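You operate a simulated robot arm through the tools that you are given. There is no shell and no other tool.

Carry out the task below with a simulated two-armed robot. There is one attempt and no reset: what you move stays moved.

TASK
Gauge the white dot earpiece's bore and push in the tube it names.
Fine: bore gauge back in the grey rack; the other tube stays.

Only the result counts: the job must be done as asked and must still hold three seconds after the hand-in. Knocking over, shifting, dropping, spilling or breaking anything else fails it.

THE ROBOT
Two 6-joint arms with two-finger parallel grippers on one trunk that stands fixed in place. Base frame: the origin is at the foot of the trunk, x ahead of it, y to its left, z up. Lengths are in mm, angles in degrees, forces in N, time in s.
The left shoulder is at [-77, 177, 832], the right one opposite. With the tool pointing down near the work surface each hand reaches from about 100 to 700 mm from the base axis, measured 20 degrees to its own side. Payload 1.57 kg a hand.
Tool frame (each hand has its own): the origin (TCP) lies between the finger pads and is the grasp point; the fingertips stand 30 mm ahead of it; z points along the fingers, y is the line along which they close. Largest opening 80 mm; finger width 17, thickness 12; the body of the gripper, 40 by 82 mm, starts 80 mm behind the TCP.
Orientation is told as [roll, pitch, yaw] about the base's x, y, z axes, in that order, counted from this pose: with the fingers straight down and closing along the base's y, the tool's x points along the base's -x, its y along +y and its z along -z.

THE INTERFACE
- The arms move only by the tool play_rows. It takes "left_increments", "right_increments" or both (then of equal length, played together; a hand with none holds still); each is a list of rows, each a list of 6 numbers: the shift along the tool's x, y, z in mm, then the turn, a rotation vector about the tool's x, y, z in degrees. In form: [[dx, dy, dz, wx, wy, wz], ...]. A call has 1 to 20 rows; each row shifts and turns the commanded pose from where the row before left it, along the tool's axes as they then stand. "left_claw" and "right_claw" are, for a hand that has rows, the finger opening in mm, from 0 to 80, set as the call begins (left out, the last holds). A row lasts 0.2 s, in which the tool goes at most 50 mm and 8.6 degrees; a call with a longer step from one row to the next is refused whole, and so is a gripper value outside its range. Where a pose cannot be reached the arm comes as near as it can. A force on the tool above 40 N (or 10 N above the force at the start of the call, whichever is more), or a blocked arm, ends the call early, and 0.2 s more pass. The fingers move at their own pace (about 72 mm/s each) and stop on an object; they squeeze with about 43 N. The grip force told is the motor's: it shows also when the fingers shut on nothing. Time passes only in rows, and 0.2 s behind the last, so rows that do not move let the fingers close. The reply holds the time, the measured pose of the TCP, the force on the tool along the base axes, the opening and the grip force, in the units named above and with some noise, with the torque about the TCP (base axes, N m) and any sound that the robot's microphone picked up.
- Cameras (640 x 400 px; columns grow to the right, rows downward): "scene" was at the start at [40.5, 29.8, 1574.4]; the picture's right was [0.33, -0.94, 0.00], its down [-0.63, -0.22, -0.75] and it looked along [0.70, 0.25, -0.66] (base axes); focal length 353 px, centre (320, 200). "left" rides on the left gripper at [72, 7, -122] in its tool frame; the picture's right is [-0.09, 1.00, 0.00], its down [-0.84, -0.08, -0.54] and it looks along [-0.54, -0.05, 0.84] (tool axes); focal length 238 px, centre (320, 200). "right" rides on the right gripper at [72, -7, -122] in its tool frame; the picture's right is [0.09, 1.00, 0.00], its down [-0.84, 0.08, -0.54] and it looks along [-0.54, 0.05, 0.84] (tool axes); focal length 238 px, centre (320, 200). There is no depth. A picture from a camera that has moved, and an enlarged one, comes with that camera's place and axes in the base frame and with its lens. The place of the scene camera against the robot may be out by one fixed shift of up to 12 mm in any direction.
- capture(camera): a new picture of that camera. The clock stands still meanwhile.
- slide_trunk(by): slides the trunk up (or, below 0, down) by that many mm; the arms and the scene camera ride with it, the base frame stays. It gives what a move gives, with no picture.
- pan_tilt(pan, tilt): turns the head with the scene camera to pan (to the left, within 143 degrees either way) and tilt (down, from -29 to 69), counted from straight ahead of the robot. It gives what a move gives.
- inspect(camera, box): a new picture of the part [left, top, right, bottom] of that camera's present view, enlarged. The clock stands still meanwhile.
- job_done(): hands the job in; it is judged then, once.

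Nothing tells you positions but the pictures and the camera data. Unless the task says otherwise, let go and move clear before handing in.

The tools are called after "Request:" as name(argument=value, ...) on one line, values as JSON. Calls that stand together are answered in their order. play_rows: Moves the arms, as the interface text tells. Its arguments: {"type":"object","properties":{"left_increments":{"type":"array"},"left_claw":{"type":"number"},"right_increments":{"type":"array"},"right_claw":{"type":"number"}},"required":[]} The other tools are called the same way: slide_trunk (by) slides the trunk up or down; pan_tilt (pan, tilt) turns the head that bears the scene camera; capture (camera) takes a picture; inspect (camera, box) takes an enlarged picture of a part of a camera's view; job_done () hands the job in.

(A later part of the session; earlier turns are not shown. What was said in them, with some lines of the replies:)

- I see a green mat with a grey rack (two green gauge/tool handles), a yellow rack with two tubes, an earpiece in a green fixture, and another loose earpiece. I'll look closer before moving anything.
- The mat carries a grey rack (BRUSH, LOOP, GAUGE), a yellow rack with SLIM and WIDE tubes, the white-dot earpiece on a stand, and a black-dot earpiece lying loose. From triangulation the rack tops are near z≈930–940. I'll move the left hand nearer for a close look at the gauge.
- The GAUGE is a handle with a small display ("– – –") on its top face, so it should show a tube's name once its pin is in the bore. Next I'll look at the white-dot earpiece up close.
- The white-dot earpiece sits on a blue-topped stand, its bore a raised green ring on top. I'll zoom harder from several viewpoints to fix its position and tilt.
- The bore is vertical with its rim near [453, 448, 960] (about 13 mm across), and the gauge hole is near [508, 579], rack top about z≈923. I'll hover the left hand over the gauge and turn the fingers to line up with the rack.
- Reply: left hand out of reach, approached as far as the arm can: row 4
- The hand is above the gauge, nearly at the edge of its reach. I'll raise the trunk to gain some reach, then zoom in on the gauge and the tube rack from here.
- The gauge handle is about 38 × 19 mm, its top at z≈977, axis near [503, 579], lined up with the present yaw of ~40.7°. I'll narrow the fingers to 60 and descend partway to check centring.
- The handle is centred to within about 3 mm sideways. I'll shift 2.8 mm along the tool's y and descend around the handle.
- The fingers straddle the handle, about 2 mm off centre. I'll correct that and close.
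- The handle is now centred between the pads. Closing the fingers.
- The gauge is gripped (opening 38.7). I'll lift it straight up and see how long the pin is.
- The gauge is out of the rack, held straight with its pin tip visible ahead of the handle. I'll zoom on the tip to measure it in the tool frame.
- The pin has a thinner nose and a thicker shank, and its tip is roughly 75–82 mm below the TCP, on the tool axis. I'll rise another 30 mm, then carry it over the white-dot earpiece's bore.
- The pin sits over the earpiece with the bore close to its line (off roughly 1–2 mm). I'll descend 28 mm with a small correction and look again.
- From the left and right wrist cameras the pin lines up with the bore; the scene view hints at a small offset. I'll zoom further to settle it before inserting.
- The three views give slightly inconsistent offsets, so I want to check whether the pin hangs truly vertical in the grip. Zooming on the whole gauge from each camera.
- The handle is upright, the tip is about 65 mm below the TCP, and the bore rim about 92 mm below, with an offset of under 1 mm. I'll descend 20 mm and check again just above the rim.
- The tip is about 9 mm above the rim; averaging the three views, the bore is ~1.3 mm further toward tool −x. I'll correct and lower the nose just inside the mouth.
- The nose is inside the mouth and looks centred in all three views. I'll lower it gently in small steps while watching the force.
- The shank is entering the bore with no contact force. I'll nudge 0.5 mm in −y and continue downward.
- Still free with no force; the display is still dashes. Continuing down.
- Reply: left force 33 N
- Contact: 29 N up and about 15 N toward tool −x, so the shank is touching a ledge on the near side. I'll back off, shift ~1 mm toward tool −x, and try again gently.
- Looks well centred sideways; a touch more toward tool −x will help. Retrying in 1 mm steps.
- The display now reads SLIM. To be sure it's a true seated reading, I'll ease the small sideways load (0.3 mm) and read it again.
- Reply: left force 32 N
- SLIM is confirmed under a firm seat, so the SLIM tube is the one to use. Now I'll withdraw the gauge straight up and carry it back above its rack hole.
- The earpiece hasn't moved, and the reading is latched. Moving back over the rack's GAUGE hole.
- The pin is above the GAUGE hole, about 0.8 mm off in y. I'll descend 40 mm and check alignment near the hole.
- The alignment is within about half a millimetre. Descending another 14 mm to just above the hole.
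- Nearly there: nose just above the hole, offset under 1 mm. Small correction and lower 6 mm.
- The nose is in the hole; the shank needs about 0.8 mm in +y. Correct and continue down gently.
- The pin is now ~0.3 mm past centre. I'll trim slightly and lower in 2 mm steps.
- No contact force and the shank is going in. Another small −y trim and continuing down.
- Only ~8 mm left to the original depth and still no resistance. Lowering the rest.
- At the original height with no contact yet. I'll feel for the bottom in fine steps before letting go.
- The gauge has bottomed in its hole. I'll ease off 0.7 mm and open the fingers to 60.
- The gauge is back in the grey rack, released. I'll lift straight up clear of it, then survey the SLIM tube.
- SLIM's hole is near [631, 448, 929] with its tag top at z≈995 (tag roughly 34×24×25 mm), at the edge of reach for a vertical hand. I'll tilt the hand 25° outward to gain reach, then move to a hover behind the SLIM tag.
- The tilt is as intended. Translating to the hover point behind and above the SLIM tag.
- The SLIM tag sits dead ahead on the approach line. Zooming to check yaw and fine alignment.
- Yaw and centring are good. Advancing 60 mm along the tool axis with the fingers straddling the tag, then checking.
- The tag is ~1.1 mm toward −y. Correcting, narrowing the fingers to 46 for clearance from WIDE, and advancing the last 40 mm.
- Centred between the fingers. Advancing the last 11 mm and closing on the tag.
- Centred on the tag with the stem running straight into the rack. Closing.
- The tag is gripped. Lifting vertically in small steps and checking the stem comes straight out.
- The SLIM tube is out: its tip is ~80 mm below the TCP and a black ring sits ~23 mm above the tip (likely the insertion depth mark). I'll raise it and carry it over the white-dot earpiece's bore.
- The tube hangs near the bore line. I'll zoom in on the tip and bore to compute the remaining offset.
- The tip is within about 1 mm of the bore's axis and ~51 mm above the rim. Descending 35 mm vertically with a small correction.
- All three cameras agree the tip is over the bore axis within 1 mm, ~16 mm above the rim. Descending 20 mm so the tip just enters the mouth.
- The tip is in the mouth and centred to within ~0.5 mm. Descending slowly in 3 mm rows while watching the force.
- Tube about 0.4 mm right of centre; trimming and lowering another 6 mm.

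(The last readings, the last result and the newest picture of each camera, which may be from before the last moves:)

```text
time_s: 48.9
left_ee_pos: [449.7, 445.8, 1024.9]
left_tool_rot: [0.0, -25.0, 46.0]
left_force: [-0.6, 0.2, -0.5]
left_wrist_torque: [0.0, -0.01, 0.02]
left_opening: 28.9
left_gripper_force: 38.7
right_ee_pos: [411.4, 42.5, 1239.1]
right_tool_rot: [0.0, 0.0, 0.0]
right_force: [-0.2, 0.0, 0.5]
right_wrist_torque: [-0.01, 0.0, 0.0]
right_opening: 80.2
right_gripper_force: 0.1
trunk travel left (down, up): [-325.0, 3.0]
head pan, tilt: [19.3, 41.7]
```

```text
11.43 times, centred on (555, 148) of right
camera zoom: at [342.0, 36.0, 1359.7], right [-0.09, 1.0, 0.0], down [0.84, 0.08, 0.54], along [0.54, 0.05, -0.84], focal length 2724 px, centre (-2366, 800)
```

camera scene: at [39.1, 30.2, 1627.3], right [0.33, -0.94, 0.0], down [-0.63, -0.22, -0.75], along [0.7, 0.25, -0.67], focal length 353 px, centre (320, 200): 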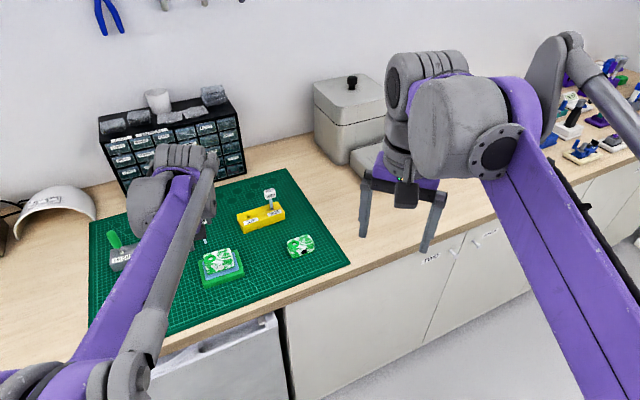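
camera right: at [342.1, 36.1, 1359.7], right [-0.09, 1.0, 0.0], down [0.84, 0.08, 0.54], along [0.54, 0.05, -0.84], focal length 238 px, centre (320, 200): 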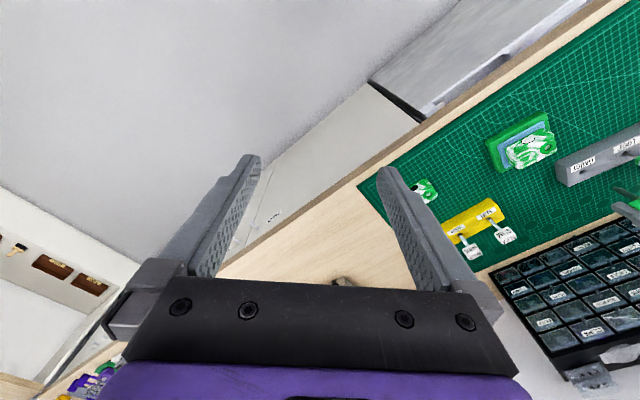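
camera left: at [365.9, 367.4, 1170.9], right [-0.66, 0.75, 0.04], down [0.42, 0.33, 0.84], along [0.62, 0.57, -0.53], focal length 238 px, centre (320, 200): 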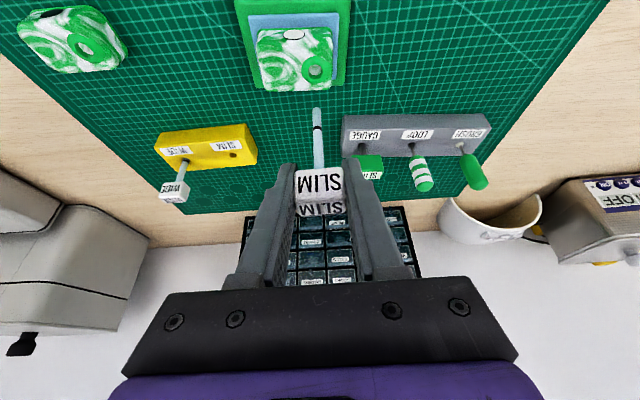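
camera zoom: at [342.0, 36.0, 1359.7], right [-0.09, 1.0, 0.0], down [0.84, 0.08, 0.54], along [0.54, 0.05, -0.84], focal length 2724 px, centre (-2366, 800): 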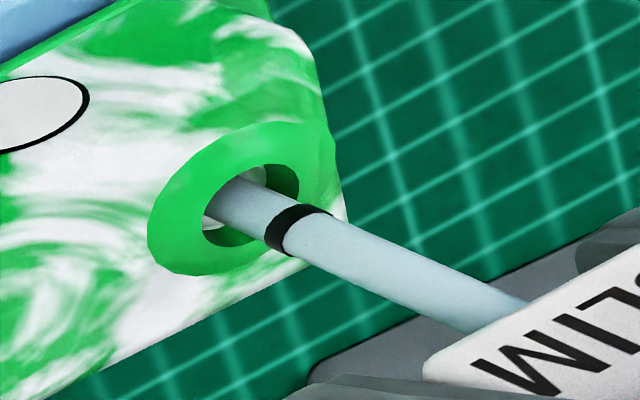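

Well centred, no force; the black ring is about 7 mm above the rim. Continuing down gently.

Request:
play_rows(left_increments=[[0.63, 0.1, 1.36, 0, 0, 0], [0.63, 0, 1.36, 0, 0, 0], [0, 0, 0, 0, 0, 0]])

Request:
inspect(camera="right", box=[530, 130, 580, 165])

Request:
inspect(camera="left", box=[296, 90, 344, 130])

```text
time_s: 49.7
left_ee_pos: [450.7, 447.8, 1021.9]
left_tool_rot: [0.0, -25.0, 46.0]
left_force: [-0.9, 0.7, 0.4]
left_wrist_torque: [0.03, 0.0, 0.02]
left_opening: 28.6
left_gripper_force: 38.5
right_ee_pos: [410.6, 42.7, 1239.4]
right_tool_rot: [0.0, 0.0, -0.1]
right_force: [0.4, -0.2, 0.9]
right_wrist_torque: [0.03, 0.01, -0.02]
right_opening: 79.9
right_gripper_force: 0.0
trunk travel left (down, up): [-325.0, 3.0]
head pan, tilt: [19.3, 41.7]
```

```text
11.43 times, centred on (555, 148) of right
camera zoom: at [342.0, 36.0, 1359.7], right [-0.09, 1.0, 0.0], down [0.84, 0.08, 0.54], along [0.54, 0.05, -0.84], focal length 2724 px, centre (-2366, 800)
```

zoom: 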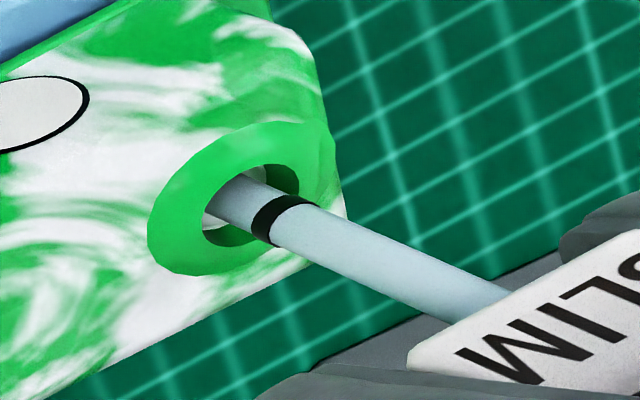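

```text
10.00 times, centred on (320, 110) of left
camera zoom: at [365.2, 367.8, 1101.8], right [-0.66, 0.75, 0.04], down [0.42, 0.33, 0.84], along [0.62, 0.57, -0.53], focal length 2384 px, centre (320, 1100)
```

zoom: 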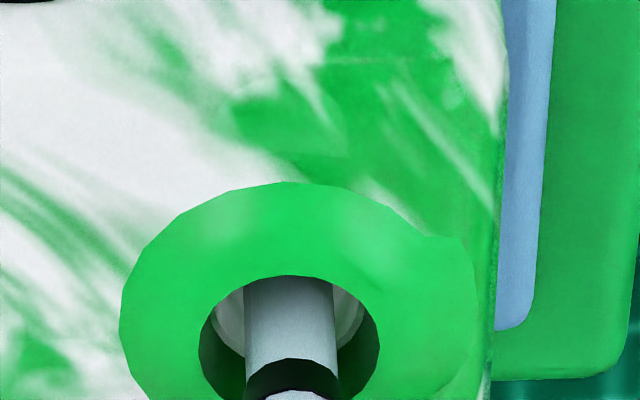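

The ring is nearly at the rim and the tube is centred. Continuing in small steps, watching for resistance.

Request:
play_rows(left_increments=[[0.63, 0, 1.36, 0, 0, 0], [0.63, 0, 1.36, 0, 0, 0], [0, 0, 0, 0, 0, 0]])

Request:
inspect(camera="right", box=[530, 130, 580, 165])

Request:
inspect(camera="left", box=[296, 90, 344, 130])

```text
time_s: 50.5
left_ee_pos: [450.9, 446.9, 1018.6]
left_tool_rot: [-0.1, -24.9, 46.0]
left_force: [-0.8, -0.2, 0.2]
left_wrist_torque: [0.02, -0.01, 0.01]
left_opening: 28.8
left_gripper_force: 38.3
right_ee_pos: [411.5, 42.5, 1239.1]
right_tool_rot: [0.0, 0.0, 0.0]
right_force: [0.5, 0.2, 0.0]
right_wrist_torque: [0.02, 0.02, -0.02]
right_opening: 80.1
right_gripper_force: 0.0
trunk travel left (down, up): [-325.0, 3.0]
head pan, tilt: [19.3, 41.7]
```

```text
11.43 times, centred on (555, 148) of right
camera zoom: at [342.0, 36.1, 1359.7], right [-0.09, 1.0, 0.0], down [0.84, 0.08, 0.54], along [0.54, 0.05, -0.84], focal length 2724 px, centre (-2366, 800)
```

zoom: 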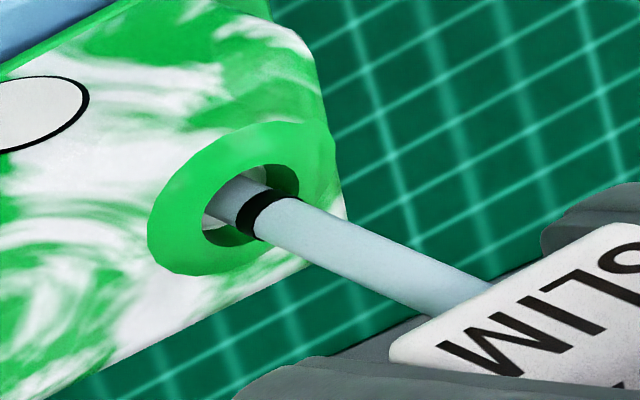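

```text
10.00 times, centred on (320, 110) of left
camera zoom: at [365.4, 368.1, 1098.7], right [-0.66, 0.75, 0.04], down [0.42, 0.33, 0.84], along [0.62, 0.57, -0.53], focal length 2384 px, centre (320, 1100)
```

zoom: 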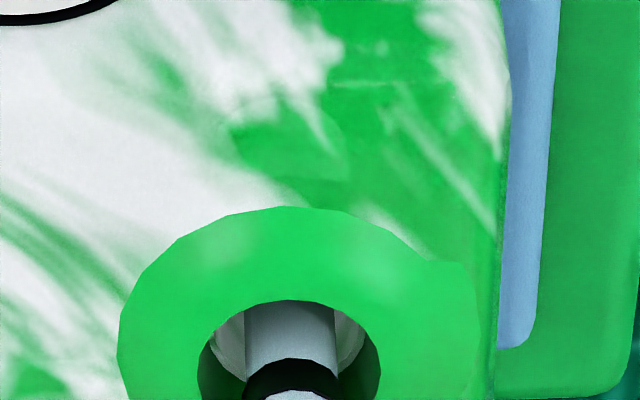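

Still no resistance. Continuing.

Request:
play_rows(left_increments=[[0.63, 0, 1.36, 0, 0, 0], [0.63, 0, 1.36, 0, 0, 0], [0, 0, 0, 0, 0, 0]])

Request:
inspect(camera="right", box=[530, 130, 580, 165])

Request:
inspect(camera="left", box=[296, 95, 344, 135])

```text
time_s: 51.3
left_ee_pos: [451.9, 448.1, 1016.3]
left_tool_rot: [0.0, -25.1, 46.0]
left_force: [-0.2, 1.7, 2.0]
left_wrist_torque: [0.04, 0.01, 0.02]
left_opening: 28.9
left_gripper_force: 38.7
right_ee_pos: [410.5, 42.8, 1238.9]
right_tool_rot: [0.0, 0.0, -0.1]
right_force: [0.4, 0.2, -0.4]
right_wrist_torque: [0.02, 0.02, -0.03]
right_opening: 80.1
right_gripper_force: 0.0
trunk travel left (down, up): [-325.0, 3.0]
head pan, tilt: [19.3, 41.7]
```

```text
11.43 times, centred on (555, 148) of right
camera zoom: at [341.9, 36.0, 1359.8], right [-0.09, 1.0, 0.0], down [0.84, 0.08, 0.54], along [0.54, 0.05, -0.84], focal length 2724 px, centre (-2366, 800)
```

zoom: 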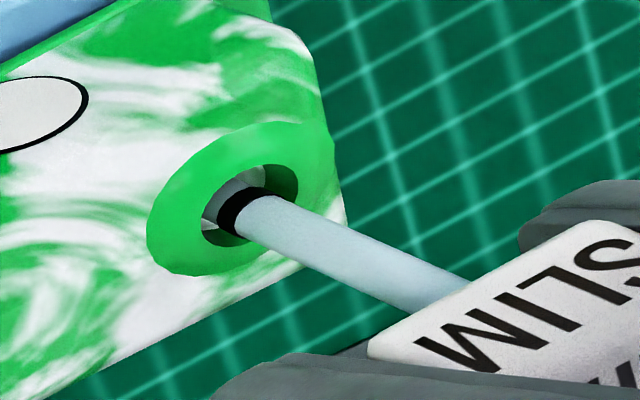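

```text
10.00 times, centred on (320, 115) of left
camera zoom: at [366.0, 367.8, 1096.0], right [-0.66, 0.75, 0.04], down [0.42, 0.33, 0.85], along [0.62, 0.57, -0.53], focal length 2384 px, centre (320, 1050)
```

zoom: 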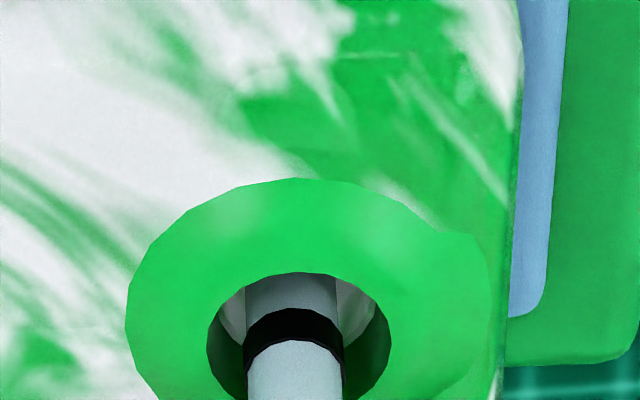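

First light contact (~2 N) with the ring at rim level. I'll trim +0.2 mm in y and push on in 1 mm rows.

Request:
play_rows(left_increments=[[0, 0.25, 0, 0, 0, 0], [0.42, 0, 0.91, 0, 0, 0], [0.42, 0, 0.91, 0, 0, 0], [0, 0, 0, 0, 0, 0]])

Request:
inspect(camera="right", box=[530, 130, 580, 165])

Request:
inspect(camera="left", box=[296, 95, 344, 135])

```text
time_s: 52.3
left_ee_pos: [451.0, 446.1, 1014.5]
left_tool_rot: [-0.1, -25.3, 46.0]
left_force: [4.0, 4.3, 33.1]
left_wrist_torque: [0.19, -0.18, 0.0]
left_opening: 29.2
left_gripper_force: 38.8
right_ee_pos: [410.7, 41.3, 1240.4]
right_tool_rot: [0.1, -0.1, 0.0]
right_force: [-0.5, 0.9, -0.7]
right_wrist_torque: [0.03, 0.02, -0.01]
right_opening: 80.0
right_gripper_force: 0.1
trunk travel left (down, up): [-325.0, 3.0]
head pan, tilt: [19.3, 41.7]
```

```text
11.43 times, centred on (555, 148) of right
camera zoom: at [340.5, 34.5, 1360.5], right [-0.09, 1.0, 0.0], down [0.84, 0.08, 0.54], along [0.54, 0.05, -0.84], focal length 2724 px, centre (-2366, 800)
```

zoom: 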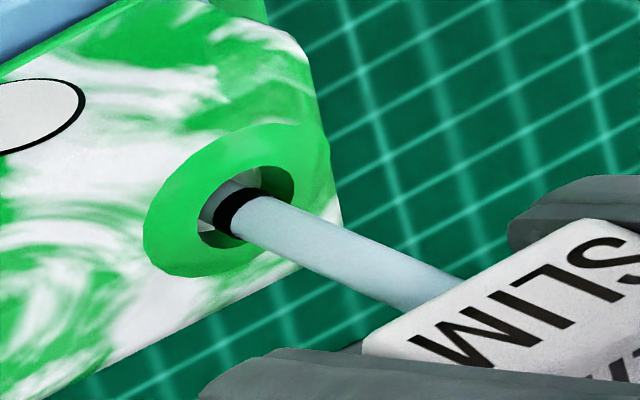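

```text
10.00 times, centred on (320, 115) of left
camera zoom: at [365.0, 367.1, 1094.6], right [-0.66, 0.75, 0.04], down [0.42, 0.33, 0.85], along [0.62, 0.57, -0.53], focal length 2384 px, centre (320, 1050)
```

zoom: 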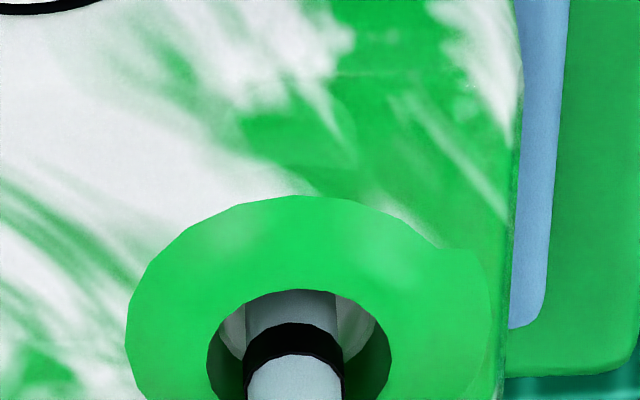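

33 N of mostly vertical resistance with the black ring down at the rim: the tube appears bottomed. I'll press slightly more to confirm it doesn't go further, and watch for any sound.

Request:
play_rows(left_increments=[[-0.2, 0, 0.2, 0, 0, 0], [0.2, 0, 0.45, 0, 0, 0], [0, 0, 0, 0, 0, 0]])

Request:
inspect(camera="right", box=[530, 130, 580, 165])

Request:
inspect(camera="left", box=[260, 90, 380, 230])

```text
time_s: 53.1
left_ee_pos: [449.6, 446.2, 1013.8]
left_tool_rot: [0.0, -25.1, 45.9]
left_force: [2.8, 3.7, 33.8]
left_wrist_torque: [0.14, -0.16, -0.01]
left_opening: 28.5
left_gripper_force: 38.5
right_ee_pos: [410.1, 41.5, 1241.7]
right_tool_rot: [0.1, -0.2, 0.0]
right_force: [0.8, 0.4, -0.4]
right_wrist_torque: [-0.02, -0.01, -0.01]
right_opening: 79.8
right_gripper_force: 0.0
trunk travel left (down, up): [-325.0, 3.0]
head pan, tilt: [19.3, 41.7]
```

```text
11.43 times, centred on (555, 148) of right
camera zoom: at [340.3, 34.4, 1360.3], right [-0.09, 1.0, 0.0], down [0.84, 0.08, 0.54], along [0.54, 0.05, -0.84], focal length 2724 px, centre (-2366, 800)
```

zoom: 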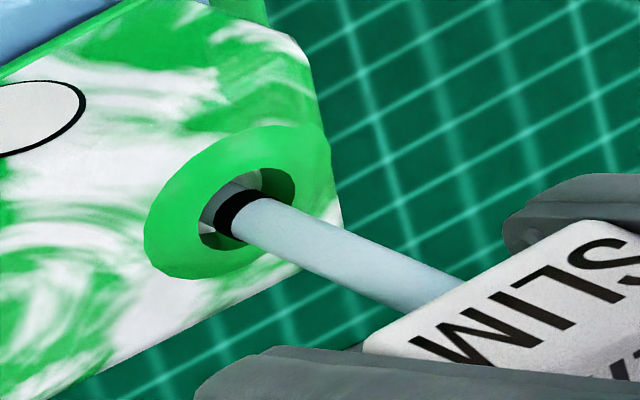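

```text
2.86 times, centred on (320, 160) of left
camera zoom: at [364.8, 366.9, 1093.9], right [-0.66, 0.75, 0.04], down [0.42, 0.33, 0.85], along [0.62, 0.57, -0.53], focal length 681 px, centre (320, 314)
```

zoom: 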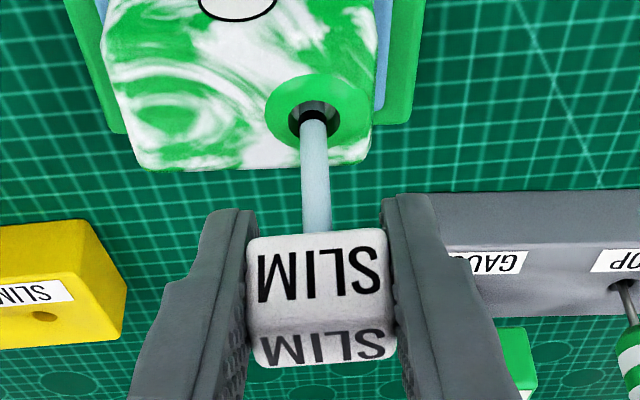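

Force stayed at ~34 N despite the extra push, so I need to know whether the tube moved deeper or slipped in the fingers. Comparing with the earlier same-zoom view.

Request:
inspect(camera="left", box=[240, 80, 400, 230])

Request:
inspect(camera="left", box=[296, 95, 344, 135])

Request:
inspect(camera="scene", box=[190, 220, 254, 280])

```text
2.67 times, centred on (320, 155) of left
camera zoom: at [364.8, 366.9, 1093.9], right [-0.66, 0.75, 0.04], down [0.42, 0.33, 0.85], along [0.62, 0.57, -0.53], focal length 636 px, centre (320, 320)
```

zoom: 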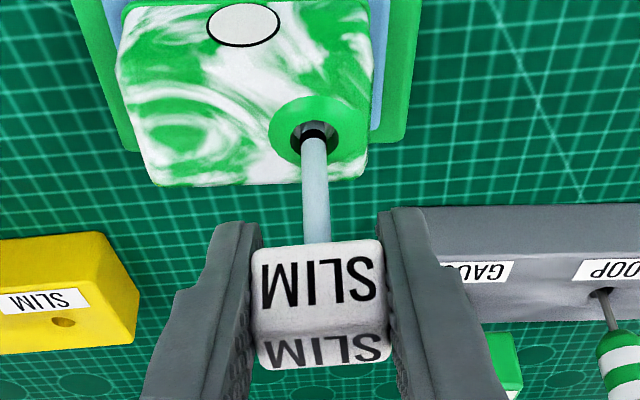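

```text
10.00 times, centred on (320, 115) of left
camera zoom: at [364.8, 366.9, 1093.9], right [-0.66, 0.75, 0.04], down [0.42, 0.33, 0.85], along [0.62, 0.57, -0.53], focal length 2384 px, centre (320, 1050)
```

zoom: 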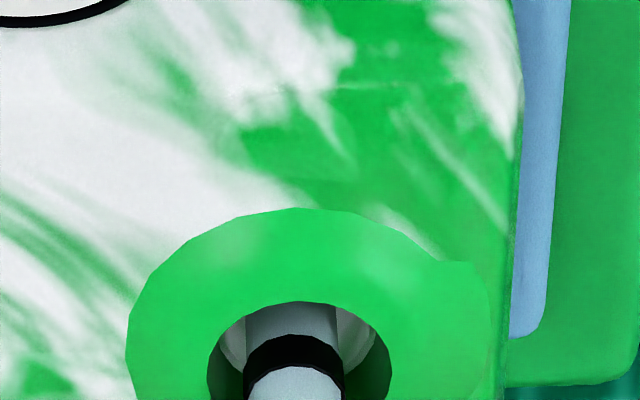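

```text
6.67 times, centred on (222, 250) of scene
camera zoom: at [36.1, 27.8, 1627.5], right [0.33, -0.94, 0.0], down [-0.63, -0.22, -0.75], along [0.71, 0.25, -0.66], focal length 2354 px, centre (973, -133)
```

zoom: 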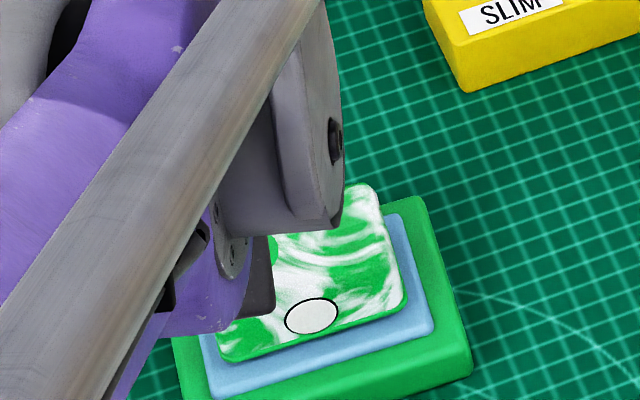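

The tag slipped ~1.5 mm up in the fingers while the ring's height at the rim didn't change — so the tube is on a hard stop, ring at the collar. I'll relax the downward force before releasing.

Request:
play_rows(left_increments=[[-0.38, 0, -0.82, 0, 0, 0], [0, 0, 0, 0, 0, 0]])

```text
time_s: 53.7
left_ee_pos: [451.2, 445.5, 1013.5]
left_tool_rot: [0.0, -25.2, 46.1]
left_force: [3.8, 1.2, 26.9]
left_wrist_torque: [-0.04, -0.11, -0.04]
left_opening: 28.8
left_gripper_force: 38.5
right_ee_pos: [410.5, 40.7, 1238.9]
right_tool_rot: [0.0, -0.2, -0.1]
right_force: [0.4, 0.3, -0.1]
right_wrist_torque: [0.01, -0.01, -0.01]
right_opening: 80.2
right_gripper_force: 0.1
trunk travel left (down, up): [-325.0, 3.0]
head pan, tilt: [19.3, 41.7]
```

Request:
play_rows(left_increments=[[-0.42, 0, -0.91, 0, 0, 0], [0, 0, 0, 0, 0, 0]])

```text
time_s: 54.3
left_ee_pos: [451.2, 446.0, 1013.2]
left_tool_rot: [0.0, -24.9, 46.0]
left_force: [0.5, -2.1, 7.5]
left_wrist_torque: [-0.22, 0.09, -0.02]
left_opening: 28.7
left_gripper_force: 39.2
right_ee_pos: [412.4, 40.7, 1239.2]
right_tool_rot: [0.0, 0.0, -0.1]
right_force: [-0.4, -0.6, 0.3]
right_wrist_torque: [0.0, 0.01, -0.01]
right_opening: 80.0
right_gripper_force: 0.1
trunk travel left (down, up): [-325.0, 3.0]
head pan, tilt: [19.3, 41.7]
```

Only ~7 N remains. Opening the fingers gently now.

Request:
play_rows(left_increments=[[0, 0, 0, 0, 0, 0], [0, 0, 0, 0, 0, 0], [0, 0, 0, 0, 0, 0]], left_claw=46)

Request:
inspect(camera="left", box=[240, 80, 400, 230])

Request:
inspect(camera="right", box=[530, 130, 610, 190])

```text
time_s: 55.1
left_ee_pos: [450.8, 446.5, 1015.2]
left_tool_rot: [0.1, -25.1, 46.0]
left_force: [-0.3, 0.4, 0.2]
left_wrist_torque: [-0.03, 0.01, 0.02]
left_opening: 46.1
left_gripper_force: 0.0
right_ee_pos: [412.5, 42.5, 1239.0]
right_tool_rot: [0.1, 0.0, 0.0]
right_force: [-0.5, 0.0, -0.2]
right_wrist_torque: [-0.02, -0.04, 0.01]
right_opening: 80.1
right_gripper_force: 0.0
trunk travel left (down, up): [-325.0, 3.0]
head pan, tilt: [19.3, 41.7]
```

```text
2.67 times, centred on (320, 155) of left
camera zoom: at [365.9, 368.5, 1094.5], right [-0.66, 0.75, 0.04], down [0.42, 0.33, 0.84], along [0.62, 0.57, -0.53], focal length 636 px, centre (320, 320)
```

zoom: 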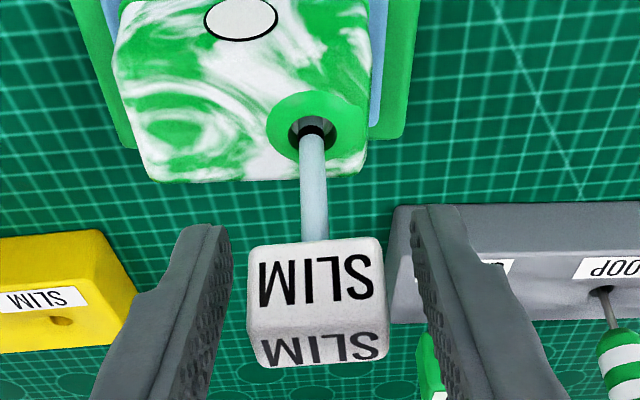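

```text
6.67 times, centred on (570, 160) of right
camera zoom: at [342.0, 36.2, 1359.7], right [-0.09, 1.0, 0.0], down [0.84, 0.08, 0.54], along [0.54, 0.05, -0.84], focal length 1589 px, centre (-1347, 467)
```

zoom: 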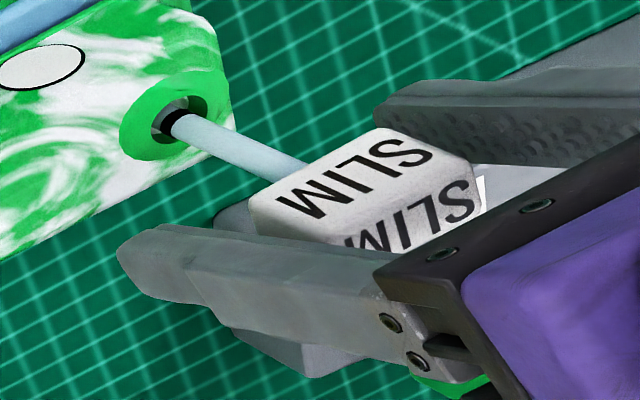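

Released; the tube stays upright in the bore. Checking the ring's depth before backing off.

Request:
inspect(camera="left", box=[296, 95, 344, 135])

Request:
inspect(camera="right", box=[530, 130, 580, 165])

```text
10.00 times, centred on (320, 115) of left
camera zoom: at [365.9, 368.5, 1094.5], right [-0.66, 0.75, 0.04], down [0.42, 0.33, 0.84], along [0.62, 0.57, -0.53], focal length 2384 px, centre (320, 1050)
```

zoom: 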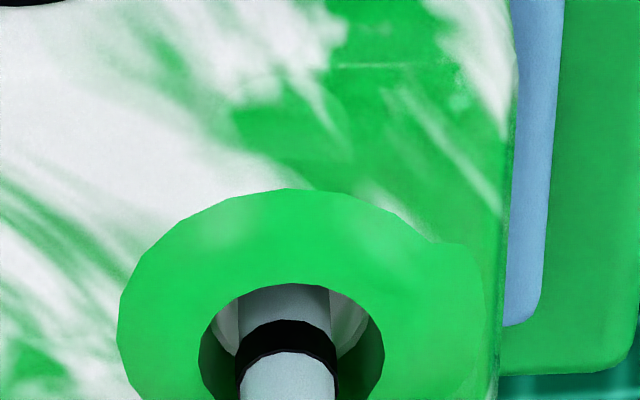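

```text
11.43 times, centred on (555, 148) of right
camera zoom: at [342.0, 36.2, 1359.7], right [-0.09, 1.0, 0.0], down [0.84, 0.08, 0.54], along [0.54, 0.05, -0.84], focal length 2724 px, centre (-2366, 800)
```

zoom: 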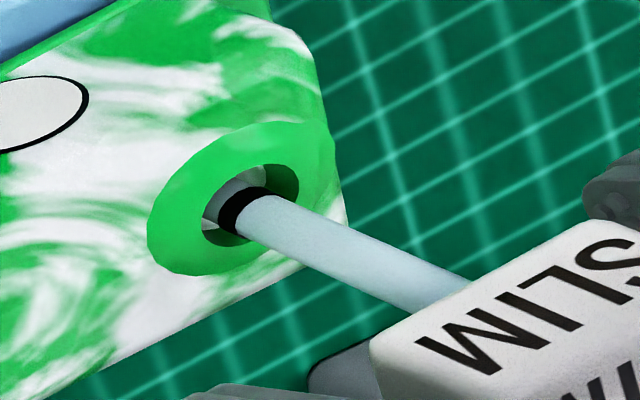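

The ring sits right at the collar and the tube stands straight on its own, so the fit is snug. Backing the hand straight off along its own axis.

Request:
play_rows(left_increments=[[0, 0, -8, 0, 0, 0], [0, 0, -15, 0, 0, 0], [0, 0, -20, 0, 0, 0], [0, 0, -25, 0, 0, 0], [0, 0, -25, 0, 0, 0], [0, 0, 0, 0, 0, 0]])

Request:
capture(camera="left")

Request:
capture(camera="right")

Request:
capture(camera="scene")

```text
time_s: 56.5
left_ee_pos: [423.5, 419.8, 1100.0]
left_tool_rot: [0.0, -25.0, 46.1]
left_force: [0.3, -0.7, 0.4]
left_wrist_torque: [-0.02, 0.04, -0.02]
left_opening: 46.0
left_gripper_force: 0.1
right_ee_pos: [411.8, 43.0, 1238.8]
right_tool_rot: [0.0, 0.0, 0.0]
right_force: [0.8, 0.2, 0.1]
right_wrist_torque: [0.02, 0.06, -0.02]
right_opening: 80.1
right_gripper_force: 0.2
trunk travel left (down, up): [-325.0, 3.0]
head pan, tilt: [19.3, 41.7]
```

```text
taken
camera left: at [338.4, 339.8, 1180.1], right [-0.66, 0.75, 0.04], down [0.42, 0.33, 0.84], along [0.62, 0.57, -0.53], focal length 238 px, centre (320, 200)
```

left: 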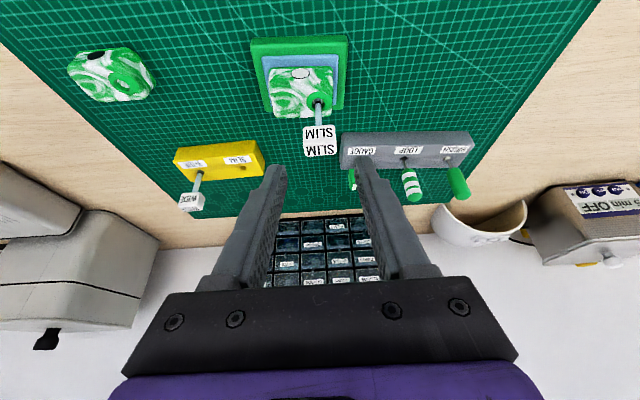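

```text
taken
camera right: at [342.3, 36.3, 1359.6], right [-0.09, 1.0, 0.0], down [0.84, 0.08, 0.54], along [0.54, 0.05, -0.84], focal length 238 px, centre (320, 200)
```

right: 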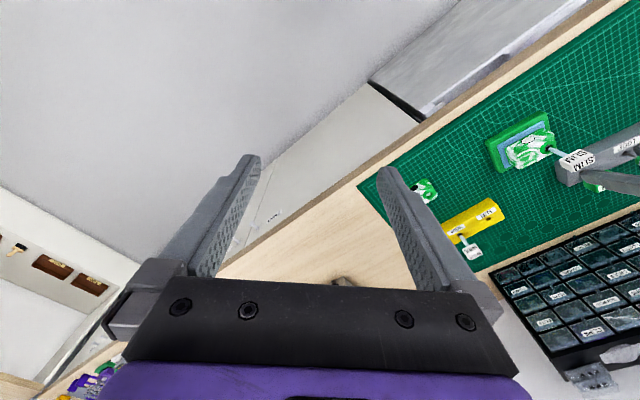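

```text
taken
camera scene: at [38.5, 30.1, 1627.3], right [0.33, -0.94, 0.0], down [-0.63, -0.22, -0.75], along [0.7, 0.25, -0.67], focal length 353 px, centre (320, 200)
```

scene: 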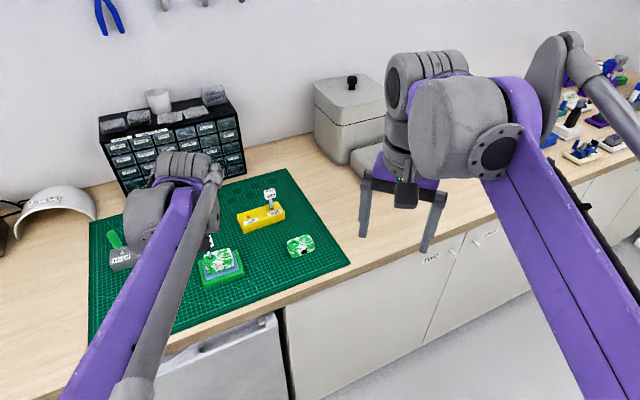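

The hand is clear and the tube stands in the earpiece. Inspecting the final state closely: tube depth, earpiece, gauge, and WIDE tube.

Request:
inspect(camera="left", box=[250, 30, 360, 170])

Request:
inspect(camera="right", box=[470, 100, 640, 200])

Request:
inspect(camera="scene", box=[185, 220, 255, 290])

Request:
inspect(camera="left", box=[300, 80, 335, 115])

```text
2.86 times, centred on (305, 100) of left
camera zoom: at [338.4, 339.8, 1180.1], right [-0.66, 0.75, 0.04], down [0.42, 0.33, 0.84], along [0.62, 0.57, -0.53], focal length 681 px, centre (363, 486)
```

zoom: 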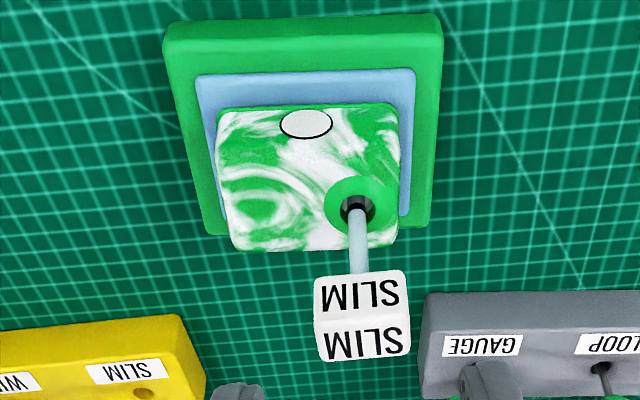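

```text
3.76 times, centred on (555, 150) of right
camera zoom: at [342.3, 36.3, 1359.6], right [-0.09, 1.0, 0.0], down [0.84, 0.08, 0.54], along [0.54, 0.05, -0.84], focal length 897 px, centre (-565, 388)
```

zoom: 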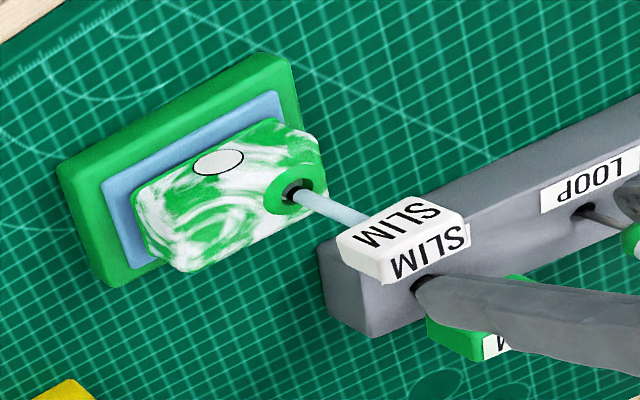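

```text
5.71 times, centred on (220, 255) of scene
camera zoom: at [38.5, 30.1, 1627.3], right [0.33, -0.94, 0.0], down [-0.63, -0.22, -0.75], along [0.7, 0.25, -0.67], focal length 2018 px, centre (891, -114)
```

zoom: 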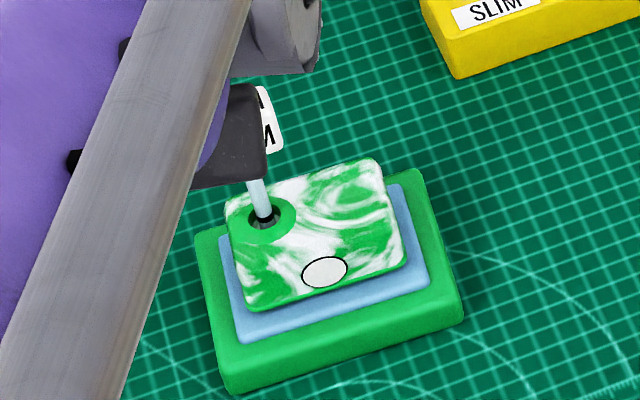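

```text
11.43 times, centred on (318, 98) of left
camera zoom: at [338.4, 339.8, 1180.1], right [-0.66, 0.75, 0.04], down [0.42, 0.33, 0.84], along [0.62, 0.57, -0.53], focal length 2724 px, centre (349, 1371)
```

zoom: 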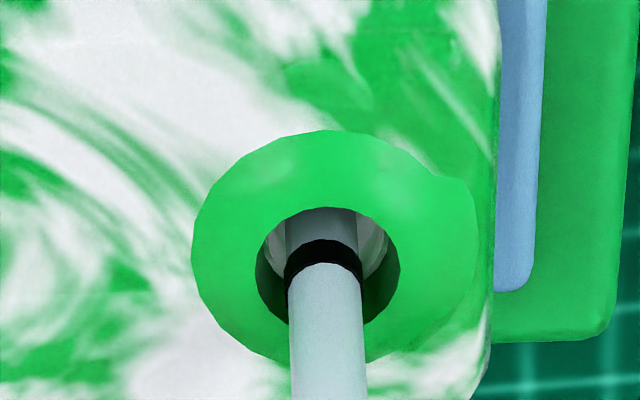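

Everything looks in place. I want one more check of the geometry (earpiece height versus insertion depth) to be certain the tube is fully home.

Request:
inspect(camera="scene", box=[200, 240, 245, 280])

Request:
inspect(camera="right", box=[480, 105, 570, 175])

Request:
inspect(camera="scene", box=[280, 225, 325, 265])

```text
10.00 times, centred on (222, 260) of scene
camera zoom: at [38.5, 30.1, 1627.3], right [0.33, -0.94, 0.0], down [-0.63, -0.22, -0.75], along [0.7, 0.25, -0.67], focal length 3531 px, centre (1295, -400)
```

zoom: 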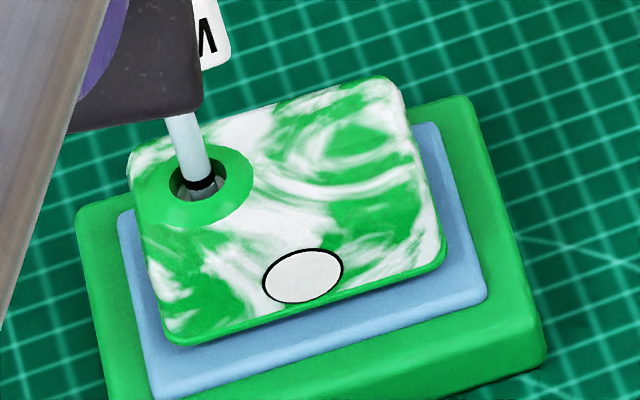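

```text
5.71 times, centred on (525, 140) of right
camera zoom: at [342.3, 36.3, 1359.6], right [-0.09, 1.0, 0.0], down [0.84, 0.08, 0.54], along [0.54, 0.05, -0.84], focal length 1362 px, centre (-851, 543)
```

zoom: 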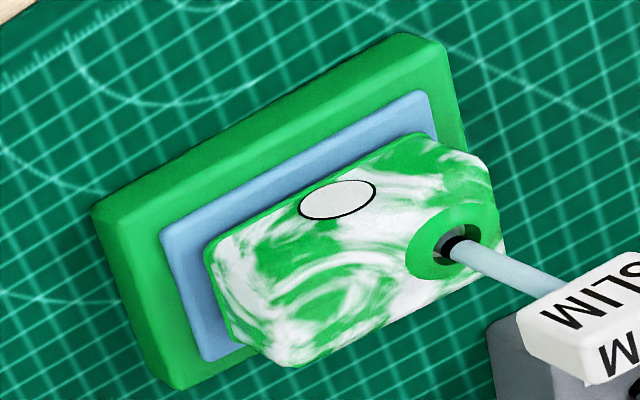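

```text
10.00 times, centred on (302, 245) of scene
camera zoom: at [38.5, 30.1, 1627.3], right [0.33, -0.94, 0.0], down [-0.63, -0.22, -0.75], along [0.7, 0.25, -0.67], focal length 3531 px, centre (495, -250)
```

zoom: 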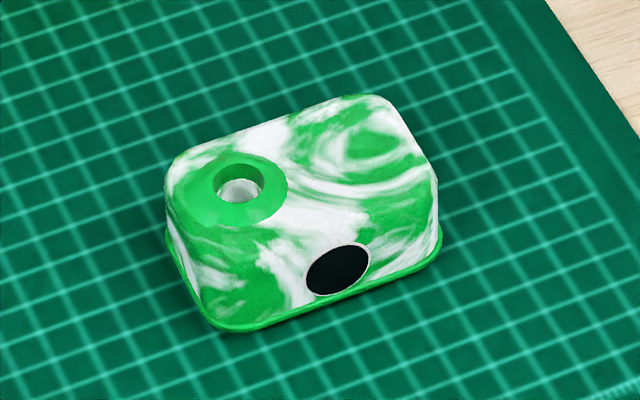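

The earpiece is only ~31 mm tall, and the tube goes ~25 mm deep to the bore floor with its ring at the collar, so it's home. I'll move the hand well clear and take a final look at everything.

Request:
play_rows(left_increments=[[1.3, 14.4, -30, 0, 0, 0], [1.3, 14.4, -30, 0, 0, 0], [1.3, 14.4, -30, 0, 0, 0], [0, 0, 0, 0, 0, 0], [0, 0, 0, 0, 0, 0], [0, 0, 0, 0, 0, 0]])

Request:
inspect(camera="left", box=[60, 0, 480, 220])

Request:
inspect(camera="right", box=[400, 90, 640, 270])

Request:
inspect(camera="scene", box=[80, 160, 360, 330])

```text
time_s: 57.9
left_ee_pos: [364.8, 417.1, 1179.4]
left_tool_rot: [-0.1, -25.0, 46.1]
left_force: [0.2, 0.4, -0.5]
left_wrist_torque: [-0.01, -0.01, 0.02]
left_opening: 46.2
left_gripper_force: 0.0
right_ee_pos: [411.4, 42.5, 1239.1]
right_tool_rot: [-0.1, 0.0, -0.1]
right_force: [-0.2, -0.7, 0.3]
right_wrist_torque: [0.0, -0.01, -0.01]
right_opening: 80.3
right_gripper_force: 0.0
trunk travel left (down, up): [-325.0, 3.0]
head pan, tilt: [19.3, 41.7]
```

```text
1.52 times, centred on (270, 110) of left
camera zoom: at [280.2, 339.4, 1258.6], right [-0.66, 0.75, 0.04], down [0.42, 0.33, 0.84], along [0.62, 0.57, -0.53], focal length 363 px, centre (396, 337)
```

zoom: 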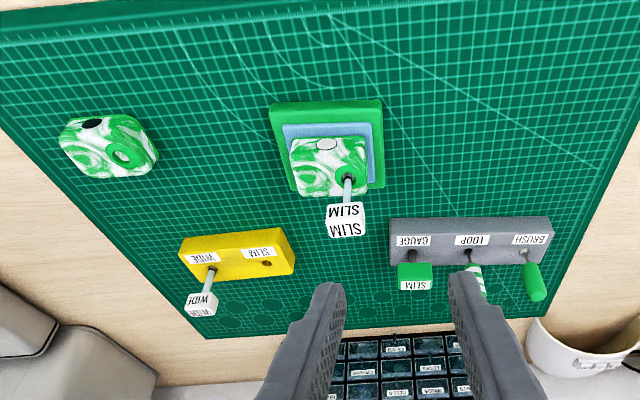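

```text
2.22 times, centred on (520, 180) of right
camera zoom: at [342.0, 36.1, 1359.7], right [-0.09, 1.0, 0.0], down [0.84, 0.08, 0.54], along [0.54, 0.05, -0.84], focal length 530 px, centre (-124, 244)
```

zoom: 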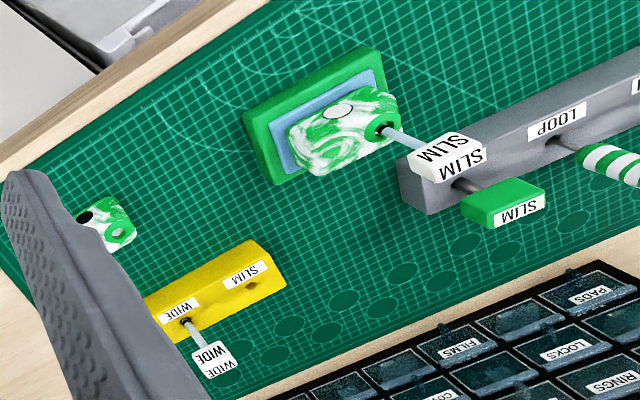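

```text
2.29 times, centred on (220, 245) of scene
camera zoom: at [38.1, 29.8, 1627.3], right [0.33, -0.94, 0.0], down [-0.63, -0.22, -0.75], along [0.71, 0.25, -0.66], focal length 807 px, centre (549, 97)
```

zoom: 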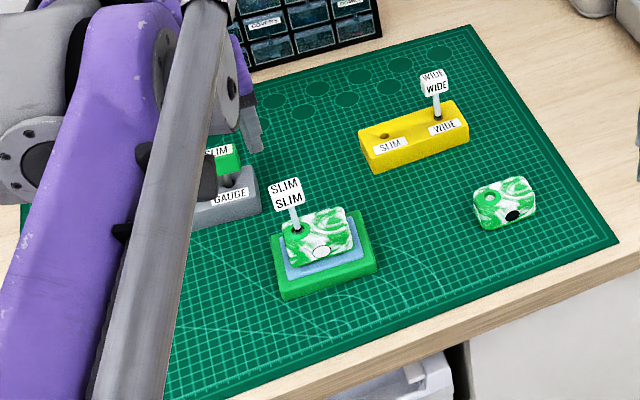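

The SLIM tube, the one the gauge named, stands in the white-dot earpiece. The gauge is back in its grey rack, the WIDE tube hasn't moved, and the hand is clear. Handing in.

Request:
job_done()

```text
The job is handed in.
```

I gauged the white-dot earpiece's bore. The display read SLIM and kept that reading under a firm press, so I pushed the SLIM tube in.

- **Tube:** it sits about 25 mm deep with its black ring at the collar. At about 34 N it would go no deeper, which I took to be the bore floor. No seating click was picked up. It stayed upright after I let go.
- **Gauge:** it is back in its hole in the grey rack. I lowered it until it touched bottom, then released it.
- **Everything else:** the WIDE tube is still in the yellow rack, and nothing else looked moved in the last pictures.

The left hand was open and clear when I handed in. The reply confirmed only the hand-in and gave no result.
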